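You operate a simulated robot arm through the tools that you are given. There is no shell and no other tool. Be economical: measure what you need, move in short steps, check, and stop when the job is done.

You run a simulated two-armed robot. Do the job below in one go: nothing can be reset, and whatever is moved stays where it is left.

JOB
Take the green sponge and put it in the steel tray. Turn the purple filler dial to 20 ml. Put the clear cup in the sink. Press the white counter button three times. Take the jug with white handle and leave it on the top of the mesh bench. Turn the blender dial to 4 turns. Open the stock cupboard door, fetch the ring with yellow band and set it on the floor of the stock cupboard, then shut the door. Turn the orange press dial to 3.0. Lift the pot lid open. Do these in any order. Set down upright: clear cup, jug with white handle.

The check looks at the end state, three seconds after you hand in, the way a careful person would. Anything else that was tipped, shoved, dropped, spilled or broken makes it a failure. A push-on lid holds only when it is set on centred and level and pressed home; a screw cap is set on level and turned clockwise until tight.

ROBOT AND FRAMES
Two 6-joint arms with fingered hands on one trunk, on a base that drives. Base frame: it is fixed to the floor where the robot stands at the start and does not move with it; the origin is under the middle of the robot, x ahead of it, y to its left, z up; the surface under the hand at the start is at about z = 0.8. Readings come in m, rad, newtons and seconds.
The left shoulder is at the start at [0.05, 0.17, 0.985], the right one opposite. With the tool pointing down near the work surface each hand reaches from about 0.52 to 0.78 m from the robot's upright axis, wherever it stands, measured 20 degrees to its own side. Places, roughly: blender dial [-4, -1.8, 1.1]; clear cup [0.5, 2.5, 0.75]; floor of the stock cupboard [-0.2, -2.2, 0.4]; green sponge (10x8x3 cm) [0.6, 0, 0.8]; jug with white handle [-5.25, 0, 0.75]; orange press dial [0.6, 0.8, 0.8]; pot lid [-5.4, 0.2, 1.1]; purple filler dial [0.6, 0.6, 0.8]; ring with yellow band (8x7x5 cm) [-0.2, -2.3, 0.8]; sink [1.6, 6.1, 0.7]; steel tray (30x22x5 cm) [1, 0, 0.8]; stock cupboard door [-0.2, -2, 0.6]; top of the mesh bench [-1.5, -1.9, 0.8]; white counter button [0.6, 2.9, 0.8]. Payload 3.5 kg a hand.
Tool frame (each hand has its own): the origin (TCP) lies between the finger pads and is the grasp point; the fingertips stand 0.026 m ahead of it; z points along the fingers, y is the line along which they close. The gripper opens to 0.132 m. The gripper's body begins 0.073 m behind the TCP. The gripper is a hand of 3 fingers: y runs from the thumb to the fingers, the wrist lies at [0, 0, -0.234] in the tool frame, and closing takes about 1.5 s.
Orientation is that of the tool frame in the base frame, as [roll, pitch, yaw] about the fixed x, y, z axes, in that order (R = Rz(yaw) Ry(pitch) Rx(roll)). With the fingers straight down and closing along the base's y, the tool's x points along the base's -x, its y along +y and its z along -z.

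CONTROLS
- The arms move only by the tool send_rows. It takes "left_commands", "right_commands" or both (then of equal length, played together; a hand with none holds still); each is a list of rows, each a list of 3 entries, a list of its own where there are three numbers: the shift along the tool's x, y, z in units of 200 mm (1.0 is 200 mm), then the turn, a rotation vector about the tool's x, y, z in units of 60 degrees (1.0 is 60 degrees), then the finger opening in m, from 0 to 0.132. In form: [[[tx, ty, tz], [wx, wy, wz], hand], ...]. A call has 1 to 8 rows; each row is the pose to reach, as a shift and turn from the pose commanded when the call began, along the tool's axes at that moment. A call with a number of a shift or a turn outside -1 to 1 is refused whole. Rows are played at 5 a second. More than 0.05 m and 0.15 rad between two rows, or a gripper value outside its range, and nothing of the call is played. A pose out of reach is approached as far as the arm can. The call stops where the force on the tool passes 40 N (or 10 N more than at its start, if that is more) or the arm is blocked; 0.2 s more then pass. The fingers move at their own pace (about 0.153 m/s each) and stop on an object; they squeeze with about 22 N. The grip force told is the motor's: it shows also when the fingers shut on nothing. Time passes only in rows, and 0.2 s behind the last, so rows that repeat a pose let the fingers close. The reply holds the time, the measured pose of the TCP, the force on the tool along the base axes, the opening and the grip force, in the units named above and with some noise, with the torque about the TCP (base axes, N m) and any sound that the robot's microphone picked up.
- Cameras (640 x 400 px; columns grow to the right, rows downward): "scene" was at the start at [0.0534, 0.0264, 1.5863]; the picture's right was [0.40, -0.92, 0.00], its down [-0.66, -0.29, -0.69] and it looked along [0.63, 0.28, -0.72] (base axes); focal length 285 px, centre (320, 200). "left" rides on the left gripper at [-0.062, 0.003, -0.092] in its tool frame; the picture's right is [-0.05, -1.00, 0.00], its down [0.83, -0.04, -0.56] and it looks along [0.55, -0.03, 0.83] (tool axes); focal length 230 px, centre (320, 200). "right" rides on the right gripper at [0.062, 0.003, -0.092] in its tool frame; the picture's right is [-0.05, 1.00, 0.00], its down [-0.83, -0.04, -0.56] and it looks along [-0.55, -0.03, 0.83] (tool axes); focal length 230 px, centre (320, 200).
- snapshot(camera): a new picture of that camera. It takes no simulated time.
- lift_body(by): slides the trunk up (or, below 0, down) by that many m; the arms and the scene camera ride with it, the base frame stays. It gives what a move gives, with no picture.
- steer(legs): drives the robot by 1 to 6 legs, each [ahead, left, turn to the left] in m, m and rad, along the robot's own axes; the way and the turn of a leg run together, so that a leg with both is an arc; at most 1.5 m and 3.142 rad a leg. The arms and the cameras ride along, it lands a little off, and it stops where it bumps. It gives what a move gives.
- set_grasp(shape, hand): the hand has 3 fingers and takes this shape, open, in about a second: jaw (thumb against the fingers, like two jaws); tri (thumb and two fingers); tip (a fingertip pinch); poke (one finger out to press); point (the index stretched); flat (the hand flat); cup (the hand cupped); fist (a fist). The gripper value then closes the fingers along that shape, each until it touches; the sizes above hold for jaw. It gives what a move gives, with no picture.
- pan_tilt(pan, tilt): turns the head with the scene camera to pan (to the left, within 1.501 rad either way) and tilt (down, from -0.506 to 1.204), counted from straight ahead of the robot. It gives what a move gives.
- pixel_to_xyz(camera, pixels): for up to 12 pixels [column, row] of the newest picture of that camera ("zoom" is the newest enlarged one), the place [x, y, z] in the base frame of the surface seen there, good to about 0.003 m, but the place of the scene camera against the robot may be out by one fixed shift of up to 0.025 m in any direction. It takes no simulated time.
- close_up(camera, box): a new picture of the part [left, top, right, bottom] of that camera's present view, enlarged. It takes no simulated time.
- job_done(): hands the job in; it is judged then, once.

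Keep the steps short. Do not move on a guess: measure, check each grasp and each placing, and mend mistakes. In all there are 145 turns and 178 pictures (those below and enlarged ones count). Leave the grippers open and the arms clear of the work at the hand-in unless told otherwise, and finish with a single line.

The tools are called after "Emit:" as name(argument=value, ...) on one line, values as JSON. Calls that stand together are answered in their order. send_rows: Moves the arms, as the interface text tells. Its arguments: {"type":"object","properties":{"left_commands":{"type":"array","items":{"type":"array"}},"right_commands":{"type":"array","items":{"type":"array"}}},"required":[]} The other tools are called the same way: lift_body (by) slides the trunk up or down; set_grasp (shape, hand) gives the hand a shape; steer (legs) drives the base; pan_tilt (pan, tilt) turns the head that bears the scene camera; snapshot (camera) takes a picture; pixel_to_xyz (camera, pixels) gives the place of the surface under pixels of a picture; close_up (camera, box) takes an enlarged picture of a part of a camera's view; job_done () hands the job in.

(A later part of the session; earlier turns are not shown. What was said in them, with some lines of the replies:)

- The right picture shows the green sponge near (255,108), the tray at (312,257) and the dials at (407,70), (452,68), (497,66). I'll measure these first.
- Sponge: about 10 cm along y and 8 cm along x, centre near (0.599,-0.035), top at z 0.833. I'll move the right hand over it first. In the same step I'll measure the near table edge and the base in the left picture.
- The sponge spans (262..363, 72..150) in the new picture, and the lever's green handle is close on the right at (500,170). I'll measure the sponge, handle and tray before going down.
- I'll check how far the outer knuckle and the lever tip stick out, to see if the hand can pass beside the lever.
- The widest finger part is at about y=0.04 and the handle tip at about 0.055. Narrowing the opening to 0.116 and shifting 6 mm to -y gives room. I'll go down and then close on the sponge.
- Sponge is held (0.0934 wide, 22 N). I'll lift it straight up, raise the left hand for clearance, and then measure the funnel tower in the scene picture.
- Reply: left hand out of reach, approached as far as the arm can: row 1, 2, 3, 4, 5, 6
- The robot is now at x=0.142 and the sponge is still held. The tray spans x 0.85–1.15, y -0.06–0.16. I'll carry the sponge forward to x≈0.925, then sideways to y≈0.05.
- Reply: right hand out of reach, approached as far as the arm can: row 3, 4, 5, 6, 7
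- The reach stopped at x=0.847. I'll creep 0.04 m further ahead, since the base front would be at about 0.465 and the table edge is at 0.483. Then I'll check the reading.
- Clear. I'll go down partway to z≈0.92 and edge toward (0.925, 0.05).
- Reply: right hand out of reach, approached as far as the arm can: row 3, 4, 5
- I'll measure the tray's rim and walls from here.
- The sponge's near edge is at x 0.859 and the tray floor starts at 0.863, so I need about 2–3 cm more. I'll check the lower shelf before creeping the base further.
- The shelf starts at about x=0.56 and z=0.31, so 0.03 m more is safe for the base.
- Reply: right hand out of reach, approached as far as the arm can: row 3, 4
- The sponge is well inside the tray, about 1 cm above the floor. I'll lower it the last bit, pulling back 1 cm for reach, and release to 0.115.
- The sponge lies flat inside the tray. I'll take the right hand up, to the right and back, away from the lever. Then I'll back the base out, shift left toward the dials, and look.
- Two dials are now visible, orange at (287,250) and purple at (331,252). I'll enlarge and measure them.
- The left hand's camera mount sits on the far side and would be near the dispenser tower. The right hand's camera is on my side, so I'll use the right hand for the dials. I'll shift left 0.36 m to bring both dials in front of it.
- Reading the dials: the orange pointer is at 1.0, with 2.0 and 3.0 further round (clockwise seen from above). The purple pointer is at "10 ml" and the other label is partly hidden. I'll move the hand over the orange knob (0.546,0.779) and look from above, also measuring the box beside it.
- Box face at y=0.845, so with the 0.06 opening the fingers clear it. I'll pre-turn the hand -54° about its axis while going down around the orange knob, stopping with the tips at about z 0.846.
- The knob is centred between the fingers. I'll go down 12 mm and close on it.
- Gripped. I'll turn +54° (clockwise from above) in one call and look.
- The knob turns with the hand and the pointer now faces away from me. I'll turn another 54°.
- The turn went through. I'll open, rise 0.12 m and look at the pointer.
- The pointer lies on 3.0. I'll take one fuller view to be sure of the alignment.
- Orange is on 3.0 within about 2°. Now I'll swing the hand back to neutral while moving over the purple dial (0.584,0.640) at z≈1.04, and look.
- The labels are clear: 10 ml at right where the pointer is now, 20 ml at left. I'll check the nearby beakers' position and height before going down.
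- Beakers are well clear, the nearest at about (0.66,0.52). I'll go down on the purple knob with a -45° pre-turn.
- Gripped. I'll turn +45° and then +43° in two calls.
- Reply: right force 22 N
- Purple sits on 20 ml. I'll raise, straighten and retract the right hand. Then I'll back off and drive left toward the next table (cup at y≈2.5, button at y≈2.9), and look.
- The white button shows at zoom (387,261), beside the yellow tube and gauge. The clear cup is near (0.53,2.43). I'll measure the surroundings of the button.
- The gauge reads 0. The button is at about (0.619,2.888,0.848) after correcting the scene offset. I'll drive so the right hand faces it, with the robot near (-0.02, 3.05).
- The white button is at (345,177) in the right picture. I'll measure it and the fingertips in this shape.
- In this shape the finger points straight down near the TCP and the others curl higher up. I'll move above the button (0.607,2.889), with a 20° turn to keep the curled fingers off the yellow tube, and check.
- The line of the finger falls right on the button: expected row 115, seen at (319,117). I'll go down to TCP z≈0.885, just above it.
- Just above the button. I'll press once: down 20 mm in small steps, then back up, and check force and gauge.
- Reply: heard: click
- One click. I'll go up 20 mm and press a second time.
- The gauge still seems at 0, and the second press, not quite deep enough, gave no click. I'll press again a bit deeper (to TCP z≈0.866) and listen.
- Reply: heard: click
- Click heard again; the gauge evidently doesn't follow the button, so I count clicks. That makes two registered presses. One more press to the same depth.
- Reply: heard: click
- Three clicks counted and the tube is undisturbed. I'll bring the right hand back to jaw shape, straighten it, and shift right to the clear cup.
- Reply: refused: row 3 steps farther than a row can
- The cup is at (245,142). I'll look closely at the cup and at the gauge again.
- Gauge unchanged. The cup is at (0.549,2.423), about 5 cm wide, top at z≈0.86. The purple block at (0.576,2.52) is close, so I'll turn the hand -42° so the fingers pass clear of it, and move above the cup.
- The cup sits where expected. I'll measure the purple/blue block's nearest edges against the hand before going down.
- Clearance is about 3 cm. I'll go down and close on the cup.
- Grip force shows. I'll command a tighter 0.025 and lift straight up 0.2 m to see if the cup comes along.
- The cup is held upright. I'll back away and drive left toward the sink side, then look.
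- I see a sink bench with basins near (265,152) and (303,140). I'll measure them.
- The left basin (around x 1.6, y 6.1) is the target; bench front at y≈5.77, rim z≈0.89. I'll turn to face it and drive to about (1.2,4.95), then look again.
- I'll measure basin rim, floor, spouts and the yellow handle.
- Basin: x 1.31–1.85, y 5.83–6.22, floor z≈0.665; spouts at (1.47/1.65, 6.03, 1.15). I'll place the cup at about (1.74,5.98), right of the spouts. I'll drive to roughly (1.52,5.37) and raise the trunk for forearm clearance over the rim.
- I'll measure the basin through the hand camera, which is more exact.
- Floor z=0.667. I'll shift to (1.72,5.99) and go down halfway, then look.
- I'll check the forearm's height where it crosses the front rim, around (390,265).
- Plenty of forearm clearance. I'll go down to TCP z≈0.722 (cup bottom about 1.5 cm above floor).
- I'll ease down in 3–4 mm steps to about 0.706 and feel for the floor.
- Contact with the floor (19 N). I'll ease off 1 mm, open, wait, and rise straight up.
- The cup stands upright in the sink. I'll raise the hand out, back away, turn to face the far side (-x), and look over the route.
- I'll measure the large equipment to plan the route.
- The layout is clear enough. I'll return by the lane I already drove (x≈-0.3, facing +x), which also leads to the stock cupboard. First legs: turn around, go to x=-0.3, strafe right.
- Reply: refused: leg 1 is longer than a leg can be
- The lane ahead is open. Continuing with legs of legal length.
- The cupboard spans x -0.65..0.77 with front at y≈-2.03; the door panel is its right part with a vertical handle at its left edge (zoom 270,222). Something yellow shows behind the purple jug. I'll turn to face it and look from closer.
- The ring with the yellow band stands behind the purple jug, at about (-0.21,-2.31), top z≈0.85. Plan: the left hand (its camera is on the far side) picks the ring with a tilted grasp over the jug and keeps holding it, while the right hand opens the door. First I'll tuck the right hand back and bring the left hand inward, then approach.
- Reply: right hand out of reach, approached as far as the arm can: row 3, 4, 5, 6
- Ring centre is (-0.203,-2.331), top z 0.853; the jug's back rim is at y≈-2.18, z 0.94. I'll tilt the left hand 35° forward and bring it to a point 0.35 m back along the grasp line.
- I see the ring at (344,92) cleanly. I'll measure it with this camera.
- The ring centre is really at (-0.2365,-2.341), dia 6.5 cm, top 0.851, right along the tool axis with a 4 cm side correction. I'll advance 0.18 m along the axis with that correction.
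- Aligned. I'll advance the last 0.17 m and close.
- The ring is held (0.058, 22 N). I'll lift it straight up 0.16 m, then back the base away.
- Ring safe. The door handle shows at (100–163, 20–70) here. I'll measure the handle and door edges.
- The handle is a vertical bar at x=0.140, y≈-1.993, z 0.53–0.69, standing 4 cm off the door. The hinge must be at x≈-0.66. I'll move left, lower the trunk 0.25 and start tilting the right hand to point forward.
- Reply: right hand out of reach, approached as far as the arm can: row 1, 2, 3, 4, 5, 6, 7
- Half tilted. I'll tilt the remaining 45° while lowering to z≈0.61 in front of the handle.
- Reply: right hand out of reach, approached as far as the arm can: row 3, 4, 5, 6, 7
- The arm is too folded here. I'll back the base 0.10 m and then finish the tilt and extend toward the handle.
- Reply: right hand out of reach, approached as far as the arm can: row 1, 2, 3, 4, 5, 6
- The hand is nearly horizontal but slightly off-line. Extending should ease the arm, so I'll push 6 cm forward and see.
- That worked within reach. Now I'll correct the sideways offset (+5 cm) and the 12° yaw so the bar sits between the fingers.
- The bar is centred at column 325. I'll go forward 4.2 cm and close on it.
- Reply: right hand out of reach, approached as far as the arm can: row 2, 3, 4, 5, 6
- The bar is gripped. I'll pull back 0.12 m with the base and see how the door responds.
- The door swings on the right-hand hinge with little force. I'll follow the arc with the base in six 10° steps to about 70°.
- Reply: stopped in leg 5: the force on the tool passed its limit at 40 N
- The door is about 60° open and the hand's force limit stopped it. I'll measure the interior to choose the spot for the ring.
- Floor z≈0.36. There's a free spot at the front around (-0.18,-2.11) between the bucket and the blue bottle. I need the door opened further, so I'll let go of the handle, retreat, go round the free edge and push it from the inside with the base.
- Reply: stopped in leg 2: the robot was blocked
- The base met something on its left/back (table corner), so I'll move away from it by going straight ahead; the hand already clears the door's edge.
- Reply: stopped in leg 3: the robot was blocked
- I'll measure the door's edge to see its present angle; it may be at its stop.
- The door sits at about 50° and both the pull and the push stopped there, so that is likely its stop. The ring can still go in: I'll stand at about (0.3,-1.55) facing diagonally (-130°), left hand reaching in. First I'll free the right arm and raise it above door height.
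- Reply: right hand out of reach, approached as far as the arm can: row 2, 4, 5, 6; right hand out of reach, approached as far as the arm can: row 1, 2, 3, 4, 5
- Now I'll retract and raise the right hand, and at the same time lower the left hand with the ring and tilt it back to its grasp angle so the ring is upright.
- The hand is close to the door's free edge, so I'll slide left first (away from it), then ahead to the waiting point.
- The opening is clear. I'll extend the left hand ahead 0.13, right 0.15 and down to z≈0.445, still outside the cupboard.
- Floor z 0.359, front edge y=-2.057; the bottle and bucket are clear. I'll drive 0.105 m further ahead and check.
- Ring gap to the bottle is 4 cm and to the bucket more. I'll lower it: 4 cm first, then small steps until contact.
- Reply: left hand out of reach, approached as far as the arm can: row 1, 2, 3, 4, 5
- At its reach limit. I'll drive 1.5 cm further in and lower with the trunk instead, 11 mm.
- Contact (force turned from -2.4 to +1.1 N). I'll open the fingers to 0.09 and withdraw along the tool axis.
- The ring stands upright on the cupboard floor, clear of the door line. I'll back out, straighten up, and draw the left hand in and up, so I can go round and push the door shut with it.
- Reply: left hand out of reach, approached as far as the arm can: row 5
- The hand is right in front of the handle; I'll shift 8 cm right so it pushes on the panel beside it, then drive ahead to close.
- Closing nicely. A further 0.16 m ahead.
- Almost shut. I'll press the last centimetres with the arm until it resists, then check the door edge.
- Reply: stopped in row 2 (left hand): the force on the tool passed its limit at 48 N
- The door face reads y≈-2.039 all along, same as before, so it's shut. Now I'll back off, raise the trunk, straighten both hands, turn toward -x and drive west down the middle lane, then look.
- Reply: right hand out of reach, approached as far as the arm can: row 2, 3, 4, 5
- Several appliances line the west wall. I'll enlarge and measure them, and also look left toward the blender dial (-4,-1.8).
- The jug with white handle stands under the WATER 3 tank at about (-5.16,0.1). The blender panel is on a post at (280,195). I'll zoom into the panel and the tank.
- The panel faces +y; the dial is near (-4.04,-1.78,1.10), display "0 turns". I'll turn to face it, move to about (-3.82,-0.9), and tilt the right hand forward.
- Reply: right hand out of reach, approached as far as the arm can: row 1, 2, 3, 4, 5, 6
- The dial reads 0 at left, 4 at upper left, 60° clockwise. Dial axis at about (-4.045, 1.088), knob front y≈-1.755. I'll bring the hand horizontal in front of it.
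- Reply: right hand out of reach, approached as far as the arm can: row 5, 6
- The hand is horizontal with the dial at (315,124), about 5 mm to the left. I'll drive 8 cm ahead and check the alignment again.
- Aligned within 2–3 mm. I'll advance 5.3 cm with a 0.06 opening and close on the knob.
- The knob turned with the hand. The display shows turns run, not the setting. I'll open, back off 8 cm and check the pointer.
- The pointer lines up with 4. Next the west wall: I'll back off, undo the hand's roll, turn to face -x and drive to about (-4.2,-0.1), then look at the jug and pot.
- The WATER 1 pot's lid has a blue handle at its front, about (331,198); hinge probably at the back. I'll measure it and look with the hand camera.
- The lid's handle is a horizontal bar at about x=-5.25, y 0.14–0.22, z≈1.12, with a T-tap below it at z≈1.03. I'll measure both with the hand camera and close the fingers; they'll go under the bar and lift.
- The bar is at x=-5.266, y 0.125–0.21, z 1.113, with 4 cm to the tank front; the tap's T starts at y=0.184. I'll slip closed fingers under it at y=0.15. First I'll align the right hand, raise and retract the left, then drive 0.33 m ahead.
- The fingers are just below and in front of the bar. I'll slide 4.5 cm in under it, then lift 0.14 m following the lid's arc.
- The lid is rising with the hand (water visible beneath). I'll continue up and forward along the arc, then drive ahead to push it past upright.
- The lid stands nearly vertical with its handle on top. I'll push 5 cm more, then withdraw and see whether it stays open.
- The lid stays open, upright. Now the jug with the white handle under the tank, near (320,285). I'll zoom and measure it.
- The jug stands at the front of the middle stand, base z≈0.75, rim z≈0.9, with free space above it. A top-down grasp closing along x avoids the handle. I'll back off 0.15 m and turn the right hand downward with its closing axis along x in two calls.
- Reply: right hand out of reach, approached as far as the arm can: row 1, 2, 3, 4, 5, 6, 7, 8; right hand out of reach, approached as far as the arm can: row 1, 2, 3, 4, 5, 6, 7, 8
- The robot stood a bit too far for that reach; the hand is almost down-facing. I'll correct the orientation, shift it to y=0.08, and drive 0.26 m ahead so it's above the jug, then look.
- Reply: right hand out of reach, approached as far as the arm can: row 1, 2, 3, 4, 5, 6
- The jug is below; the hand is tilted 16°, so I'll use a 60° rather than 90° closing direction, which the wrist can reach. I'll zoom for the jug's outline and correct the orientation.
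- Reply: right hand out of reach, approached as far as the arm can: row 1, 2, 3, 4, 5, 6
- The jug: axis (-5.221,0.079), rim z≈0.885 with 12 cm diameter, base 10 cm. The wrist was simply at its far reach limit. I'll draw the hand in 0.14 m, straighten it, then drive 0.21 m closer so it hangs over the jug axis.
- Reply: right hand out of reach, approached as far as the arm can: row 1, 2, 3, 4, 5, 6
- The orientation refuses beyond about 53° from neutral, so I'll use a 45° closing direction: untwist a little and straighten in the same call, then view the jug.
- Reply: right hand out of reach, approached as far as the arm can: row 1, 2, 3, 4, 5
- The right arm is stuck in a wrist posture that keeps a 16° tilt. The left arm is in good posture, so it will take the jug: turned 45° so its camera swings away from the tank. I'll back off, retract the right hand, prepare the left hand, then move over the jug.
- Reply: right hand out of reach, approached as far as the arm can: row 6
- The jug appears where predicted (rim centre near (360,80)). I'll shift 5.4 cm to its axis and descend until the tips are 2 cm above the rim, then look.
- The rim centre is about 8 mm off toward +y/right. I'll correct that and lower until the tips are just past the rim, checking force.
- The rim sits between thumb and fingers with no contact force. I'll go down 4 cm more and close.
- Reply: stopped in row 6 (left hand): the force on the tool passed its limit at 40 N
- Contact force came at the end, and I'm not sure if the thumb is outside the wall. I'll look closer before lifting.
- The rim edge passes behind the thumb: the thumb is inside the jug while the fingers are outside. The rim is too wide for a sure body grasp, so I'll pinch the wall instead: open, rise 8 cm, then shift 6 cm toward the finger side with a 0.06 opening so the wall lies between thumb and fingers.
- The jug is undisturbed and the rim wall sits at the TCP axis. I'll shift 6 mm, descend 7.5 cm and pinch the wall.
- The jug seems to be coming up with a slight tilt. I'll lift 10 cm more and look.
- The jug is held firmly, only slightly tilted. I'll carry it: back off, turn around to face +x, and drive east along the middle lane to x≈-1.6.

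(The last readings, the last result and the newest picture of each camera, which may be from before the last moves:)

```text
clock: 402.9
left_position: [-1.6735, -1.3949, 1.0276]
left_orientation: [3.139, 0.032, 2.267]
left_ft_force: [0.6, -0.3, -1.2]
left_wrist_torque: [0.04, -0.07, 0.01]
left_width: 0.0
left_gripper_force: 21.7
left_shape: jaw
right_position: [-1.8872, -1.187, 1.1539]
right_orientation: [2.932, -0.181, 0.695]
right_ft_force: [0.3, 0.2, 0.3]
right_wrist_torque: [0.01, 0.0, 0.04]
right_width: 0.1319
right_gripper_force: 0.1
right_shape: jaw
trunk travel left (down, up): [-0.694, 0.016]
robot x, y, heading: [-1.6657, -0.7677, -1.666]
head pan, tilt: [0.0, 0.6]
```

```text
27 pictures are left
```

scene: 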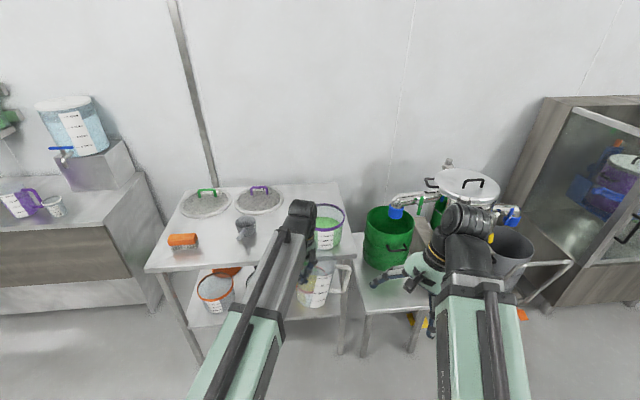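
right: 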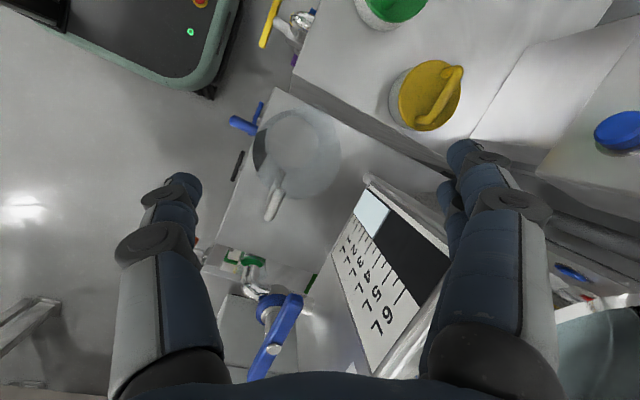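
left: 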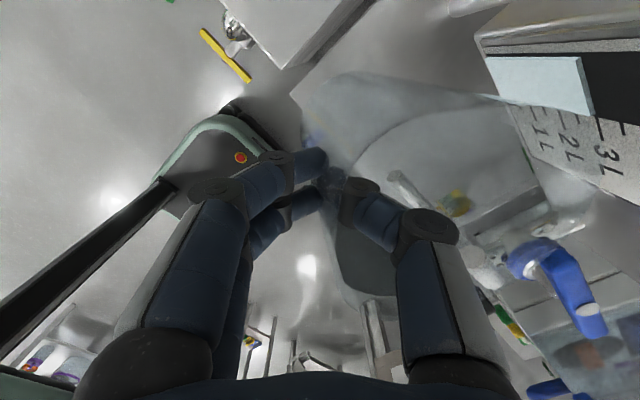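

The mesh bench shows the two sieves at the back, brush at left, a grey object at (246,235) and a bucket at right (328,225). I'll measure free spots on its top.

Emit:
pixel_to_xyz(camera="scene", pixels=[[220, 255], [265, 255], [210, 230], [183, 242], [246, 240], [246, 225], [328, 240], [155, 268], [345, 258], [268, 235], [215, 240], [204, 210]])

Emit:
close_up(camera="scene", box=[140, 170, 370, 320])

```text
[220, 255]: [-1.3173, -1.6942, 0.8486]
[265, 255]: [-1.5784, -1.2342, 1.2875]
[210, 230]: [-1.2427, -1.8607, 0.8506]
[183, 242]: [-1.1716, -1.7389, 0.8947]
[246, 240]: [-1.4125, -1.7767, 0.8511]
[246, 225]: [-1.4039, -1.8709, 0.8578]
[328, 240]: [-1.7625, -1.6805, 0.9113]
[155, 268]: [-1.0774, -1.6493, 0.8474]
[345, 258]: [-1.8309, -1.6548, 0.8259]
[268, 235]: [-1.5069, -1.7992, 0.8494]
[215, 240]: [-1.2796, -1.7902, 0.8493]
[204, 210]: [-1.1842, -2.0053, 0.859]
```

```text
2.67 times, centred on (255, 245) of scene
```

zoom: 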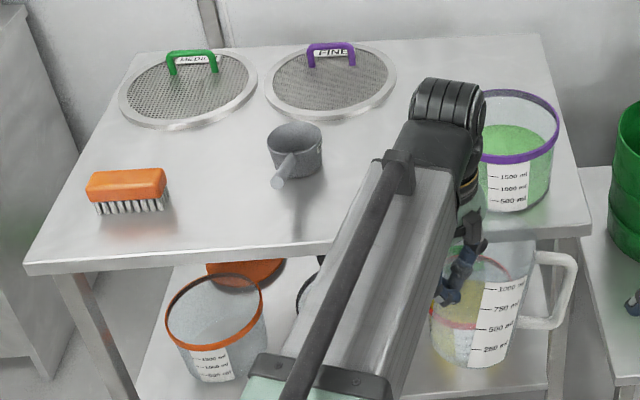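

A free spot lies between the scoop and the bucket; jug centre about (-1.56,-1.75), bench top z≈0.841. I'll square up, shift left 9 cm and drive 0.31 m ahead, then look.

Emit:
steer(legs=[[0, 0, 0.095], [0, 0.094, 0], [0.31, 0, 0]])

Emit:
close_up(camera="scene", box=[200, 200, 440, 380])

Emit:
snapshot(camera="left")

```text
clock: 406.2
left_position: [-1.5174, -1.6989, 1.0263]
left_orientation: [3.138, 0.032, 2.361]
left_ft_force: [0.3, -0.3, -1.2]
left_wrist_torque: [0.06, -0.09, -0.07]
left_width: 0.0
left_gripper_force: 22.1
left_shape: jaw
right_position: [-1.7525, -1.5119, 1.1547]
right_orientation: [2.933, -0.182, 0.788]
right_ft_force: [0.0, -0.8, 0.6]
right_wrist_torque: [0.02, 0.0, 0.01]
right_width: 0.1322
right_gripper_force: 0.2
right_shape: jaw
trunk travel left (down, up): [-0.694, 0.016]
robot x, y, heading: [-1.5685, -1.0749, -1.568]
head pan, tilt: [0.0, 0.6]
```

```text
2.22 times, centred on (320, 290) of scene
```

zoom: 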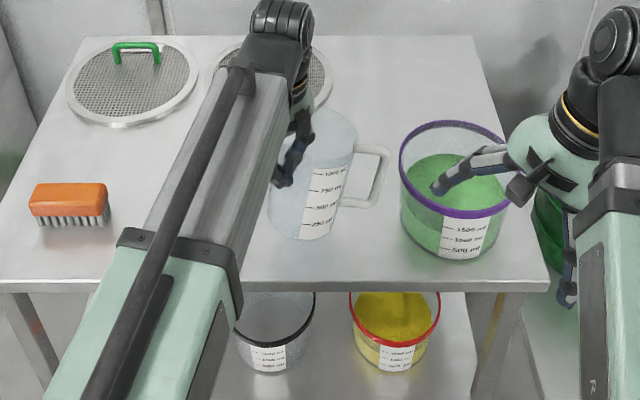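

```text
24 pictures are left
```

left: 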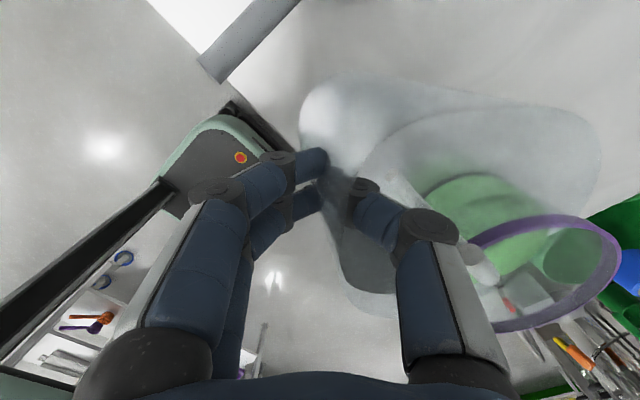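

Emit:
pixel_to_xyz(camera="left", pixels=[[215, 72], [235, 60], [470, 300], [500, 240], [330, 60], [160, 140], [480, 265]])

Emit:
pixel_to_xyz(camera="zoom", pixels=[[385, 175], [375, 205], [405, 190], [320, 200], [300, 235], [355, 250]])

```text
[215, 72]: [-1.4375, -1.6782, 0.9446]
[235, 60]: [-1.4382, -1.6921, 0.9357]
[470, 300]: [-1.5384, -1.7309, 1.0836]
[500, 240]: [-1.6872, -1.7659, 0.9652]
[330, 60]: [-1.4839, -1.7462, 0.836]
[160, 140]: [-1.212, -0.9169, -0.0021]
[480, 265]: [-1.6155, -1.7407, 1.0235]
```

```text
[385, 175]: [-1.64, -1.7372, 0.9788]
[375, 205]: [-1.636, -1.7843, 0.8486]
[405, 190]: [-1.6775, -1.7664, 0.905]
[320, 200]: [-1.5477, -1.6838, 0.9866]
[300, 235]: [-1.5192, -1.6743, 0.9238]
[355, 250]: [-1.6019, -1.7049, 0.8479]
```

Clear on both sides: scoop handle at x=-1.44, bucket rim at x=-1.69. The bench is at z=0.836, so the jug's base is about 6 cm above it. I'll lower 5 cm, then finer.

Emit:
send_rows(left_commands=[[[0, 0, 0.1], [0, 0, 0], 0.0], [[0, 0, 0.18], [0, 0, 0], 0.0], [[0, 0, 0.23], [0, 0, 0], 0.0], [[0, 0, 0.25], [0, 0, 0], 0.0], [[0, 0, 0.27], [0, 0, 0], 0.0]])

Emit:
close_up(camera="scene", box=[270, 220, 390, 340])

```text
clock: 407.4
left_position: [-1.5169, -1.6975, 0.9727]
left_orientation: [3.139, 0.034, 2.363]
left_ft_force: [0.8, -0.3, 0.4]
left_wrist_torque: [0.0, 0.02, 0.02]
left_width: 0.0
left_gripper_force: 21.8
left_shape: jaw
right_position: [-1.753, -1.5101, 1.1527]
right_orientation: [2.932, -0.181, 0.789]
right_ft_force: [-0.3, -0.5, 0.1]
right_wrist_torque: [-0.02, -0.01, -0.01]
right_width: 0.1322
right_gripper_force: 0.1
right_shape: jaw
trunk travel left (down, up): [-0.694, 0.016]
robot x, y, heading: [-1.5696, -1.0723, -1.567]
head pan, tilt: [0.0, 0.6]
```

```text
3.33 times, centred on (330, 280) of scene
```

zoom: 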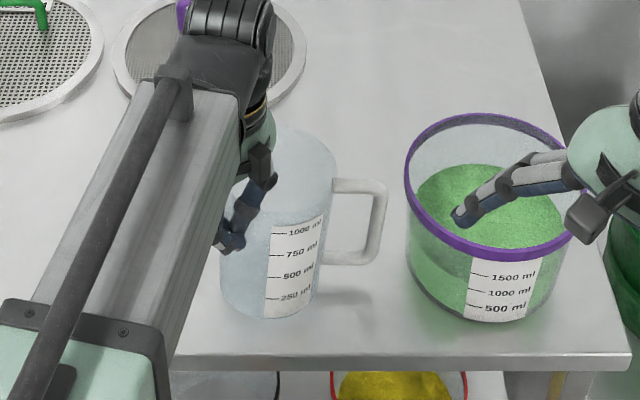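

Weight is starting to rest on the bench. A few more millimetres.

Emit:
send_rows(left_commands=[[[0, 0, 0.015], [0, 0, 0], 0.0], [[0, 0, 0.03], [0, 0, 0], 0.0], [[0, 0, 0.04], [0, 0, 0], 0.0], [[0, 0, 0.05], [0, 0, 0], 0.0]])

Emit:
close_up(camera="scene", box=[270, 220, 390, 340])

```text
clock: 408.4
left_position: [-1.5166, -1.6992, 0.9649]
left_orientation: [3.141, 0.035, 2.362]
left_ft_force: [-0.4, 0.5, 10.2]
left_wrist_torque: [0.02, 0.02, 0.01]
left_width: 0.0
left_gripper_force: 21.9
left_shape: jaw
right_position: [-1.7531, -1.5095, 1.1548]
right_orientation: [2.93, -0.181, 0.789]
right_ft_force: [0.4, -0.1, 0.6]
right_wrist_torque: [0.0, -0.03, 0.0]
right_width: 0.1318
right_gripper_force: 0.1
right_shape: jaw
trunk travel left (down, up): [-0.694, 0.016]
robot x, y, heading: [-1.5676, -1.0758, -1.57]
head pan, tilt: [0.0, 0.6]
```

```text
3.33 times, centred on (330, 280) of scene
```

zoom: 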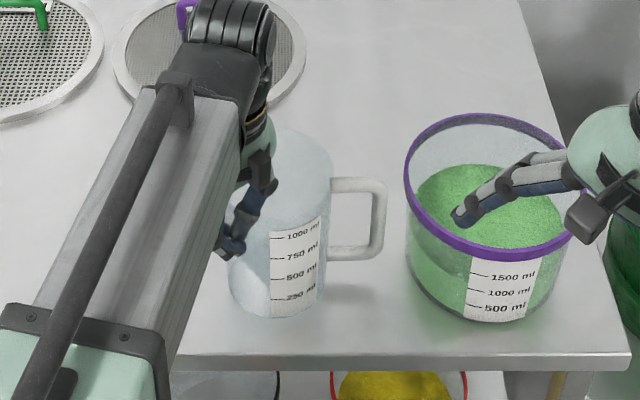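

10 N of contact and the jug now stands upright. I'll ease off 1 mm, open to 0.05, and rise straight up.

Emit:
send_rows(left_commands=[[[0, 0, -0.005], [0, 0, 0], 0.0], [[0, 0, -0.005], [0, 0, 0], 0.05], [[0, 0, -0.005], [0, 0, 0], 0.05], [[0, 0, -0.005], [0, 0, 0], 0.05], [[0, 0, -0.15], [0, 0, 0], 0.05], [[0, 0, -0.35], [0, 0, 0], 0.05], [[0, 0, -0.55], [0, 0, 0], 0.05], [[0, 0, -0.7], [0, 0, 0], 0.05]])

Emit:
close_up(camera="scene", box=[250, 200, 410, 340])

```text
clock: 410.2
left_position: [-1.5224, -1.6956, 1.1058]
left_orientation: [3.14, 0.032, 2.361]
left_ft_force: [0.9, 0.2, 0.0]
left_wrist_torque: [0.03, 0.03, 0.02]
left_width: 0.0495
left_gripper_force: 0.1
left_shape: jaw
right_position: [-1.7532, -1.5107, 1.1536]
right_orientation: [2.932, -0.179, 0.791]
right_ft_force: [-0.5, -0.3, 0.6]
right_wrist_torque: [0.02, 0.02, -0.02]
right_width: 0.132
right_gripper_force: 0.0
right_shape: jaw
trunk travel left (down, up): [-0.694, 0.016]
robot x, y, heading: [-1.5649, -1.0734, -1.573]
head pan, tilt: [0.0, 0.6]
```

```text
2.86 times, centred on (330, 270) of scene
```

zoom: 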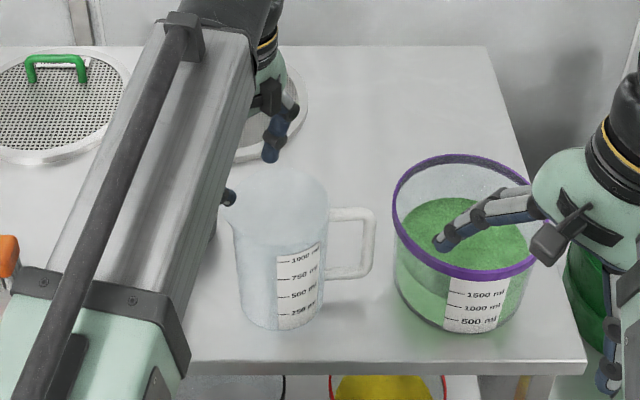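

The jug stands upright, released. I'll back the robot away, open the left hand fully, and take a last look.

Emit:
steer(legs=[[-0.4, 0, 0]])

Emit:
send_rows(left_commands=[[[0, 0, 0], [0, 0, 0], 0.132], [[0, 0, 0], [0, 0, 0], 0.132], [[0, 0, 0], [0, 0, 0], 0.132]])

Emit:
pan_tilt(pan=0.5, tilt=0.5)

Emit:
snapshot(camera="scene")

Emit:
pan_tilt(pan=1.45, tilt=0.3)

Emit:
snapshot(camera="scene")

```text
clock: 412.7
left_position: [-1.5221, -1.286, 1.1065]
left_orientation: [3.14, 0.034, 2.361]
left_ft_force: [0.9, 0.2, 0.4]
left_wrist_torque: [-0.02, -0.01, 0.01]
left_width: 0.0495
left_gripper_force: 0.1
left_shape: jaw
right_position: [-1.7533, -1.1016, 1.1548]
right_orientation: [2.931, -0.18, 0.789]
right_ft_force: [-0.5, 0.4, 0.1]
right_wrist_torque: [-0.01, 0.03, -0.01]
right_width: 0.132
right_gripper_force: 0.1
right_shape: jaw
trunk travel left (down, up): [-0.694, 0.016]
robot x, y, heading: [-1.5675, -0.6661, -1.572]
head pan, tilt: [0.0, 0.6]
```

```text
clock: 413.5
left_position: [-1.5227, -1.2863, 1.1054]
left_orientation: [3.141, 0.033, 2.362]
left_ft_force: [0.2, 0.5, 0.1]
left_wrist_torque: [-0.04, -0.01, 0.0]
left_width: 0.1318
left_gripper_force: 0.0
left_shape: jaw
right_position: [-1.7537, -1.101, 1.1534]
right_orientation: [2.931, -0.179, 0.789]
right_ft_force: [0.5, 0.3, 0.0]
right_wrist_torque: [0.01, 0.01, -0.02]
right_width: 0.132
right_gripper_force: 0.0
right_shape: jaw
trunk travel left (down, up): [-0.694, 0.016]
robot x, y, heading: [-1.5649, -0.6657, -1.573]
head pan, tilt: [0.0, 0.6]
```

```text
clock: 414.4
left_position: [-1.5224, -1.2861, 1.1055]
left_orientation: [3.139, 0.034, 2.361]
left_ft_force: [-0.4, 0.3, -0.4]
left_wrist_torque: [-0.01, 0.01, 0.02]
left_width: 0.1319
left_gripper_force: 0.1
left_shape: jaw
right_position: [-1.7527, -1.1027, 1.1534]
right_orientation: [2.932, -0.18, 0.789]
right_ft_force: [-0.1, -0.1, -0.2]
right_wrist_torque: [0.01, -0.01, 0.02]
right_width: 0.132
right_gripper_force: 0.0
right_shape: jaw
trunk travel left (down, up): [-0.694, 0.016]
robot x, y, heading: [-1.5707, -0.6639, -1.568]
head pan, tilt: [0.499, 0.499]
```

```text
20 pictures are left
```

scene: 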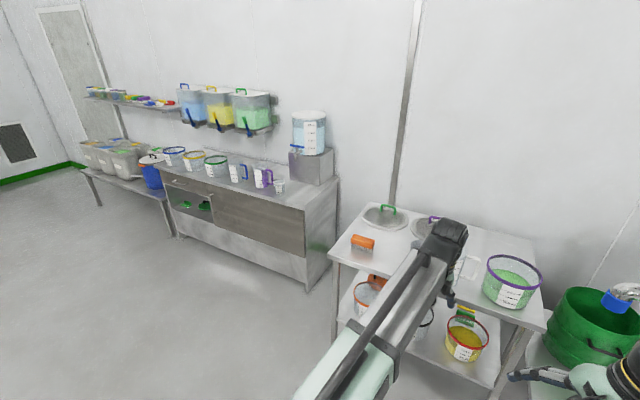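

```text
clock: 415.6
left_position: [-1.5228, -1.2853, 1.1045]
left_orientation: [3.14, 0.033, 2.363]
left_ft_force: [-0.4, -0.9, -0.4]
left_wrist_torque: [0.01, -0.03, -0.03]
left_width: 0.1318
left_gripper_force: 0.1
left_shape: jaw
right_position: [-1.7532, -1.1027, 1.1537]
right_orientation: [2.933, -0.18, 0.791]
right_ft_force: [0.2, -0.4, 1.3]
right_wrist_torque: [-0.01, -0.02, 0.02]
right_width: 0.1319
right_gripper_force: 0.1
right_shape: jaw
trunk travel left (down, up): [-0.694, 0.016]
robot x, y, heading: [-1.5699, -0.6677, -1.57]
head pan, tilt: [1.45, 0.3]
```

```text
19 pictures are left
```

scene: 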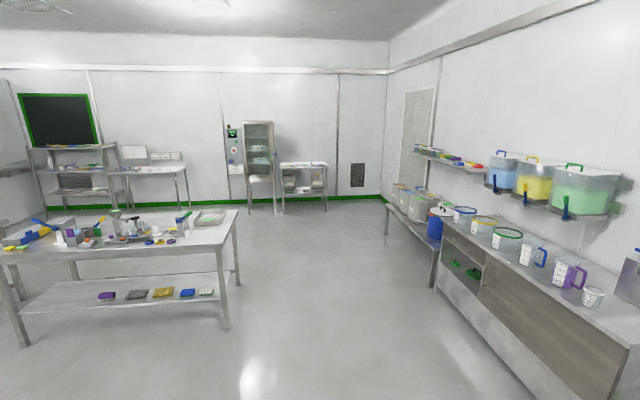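

The cupboard door is shut, the table is undisturbed with the sponge in its tray, and the arms are clear with both grippers open. Handing in.

Emit:
job_done()

```text
The job is handed in.
```

I did all nine tasks and handed the job in, with two doubts: one of the four pushes on the white counter button gave no click (I counted the three clicks, and its gauge stayed at 0), and the base was stopped once near a table corner, which showed no damage.
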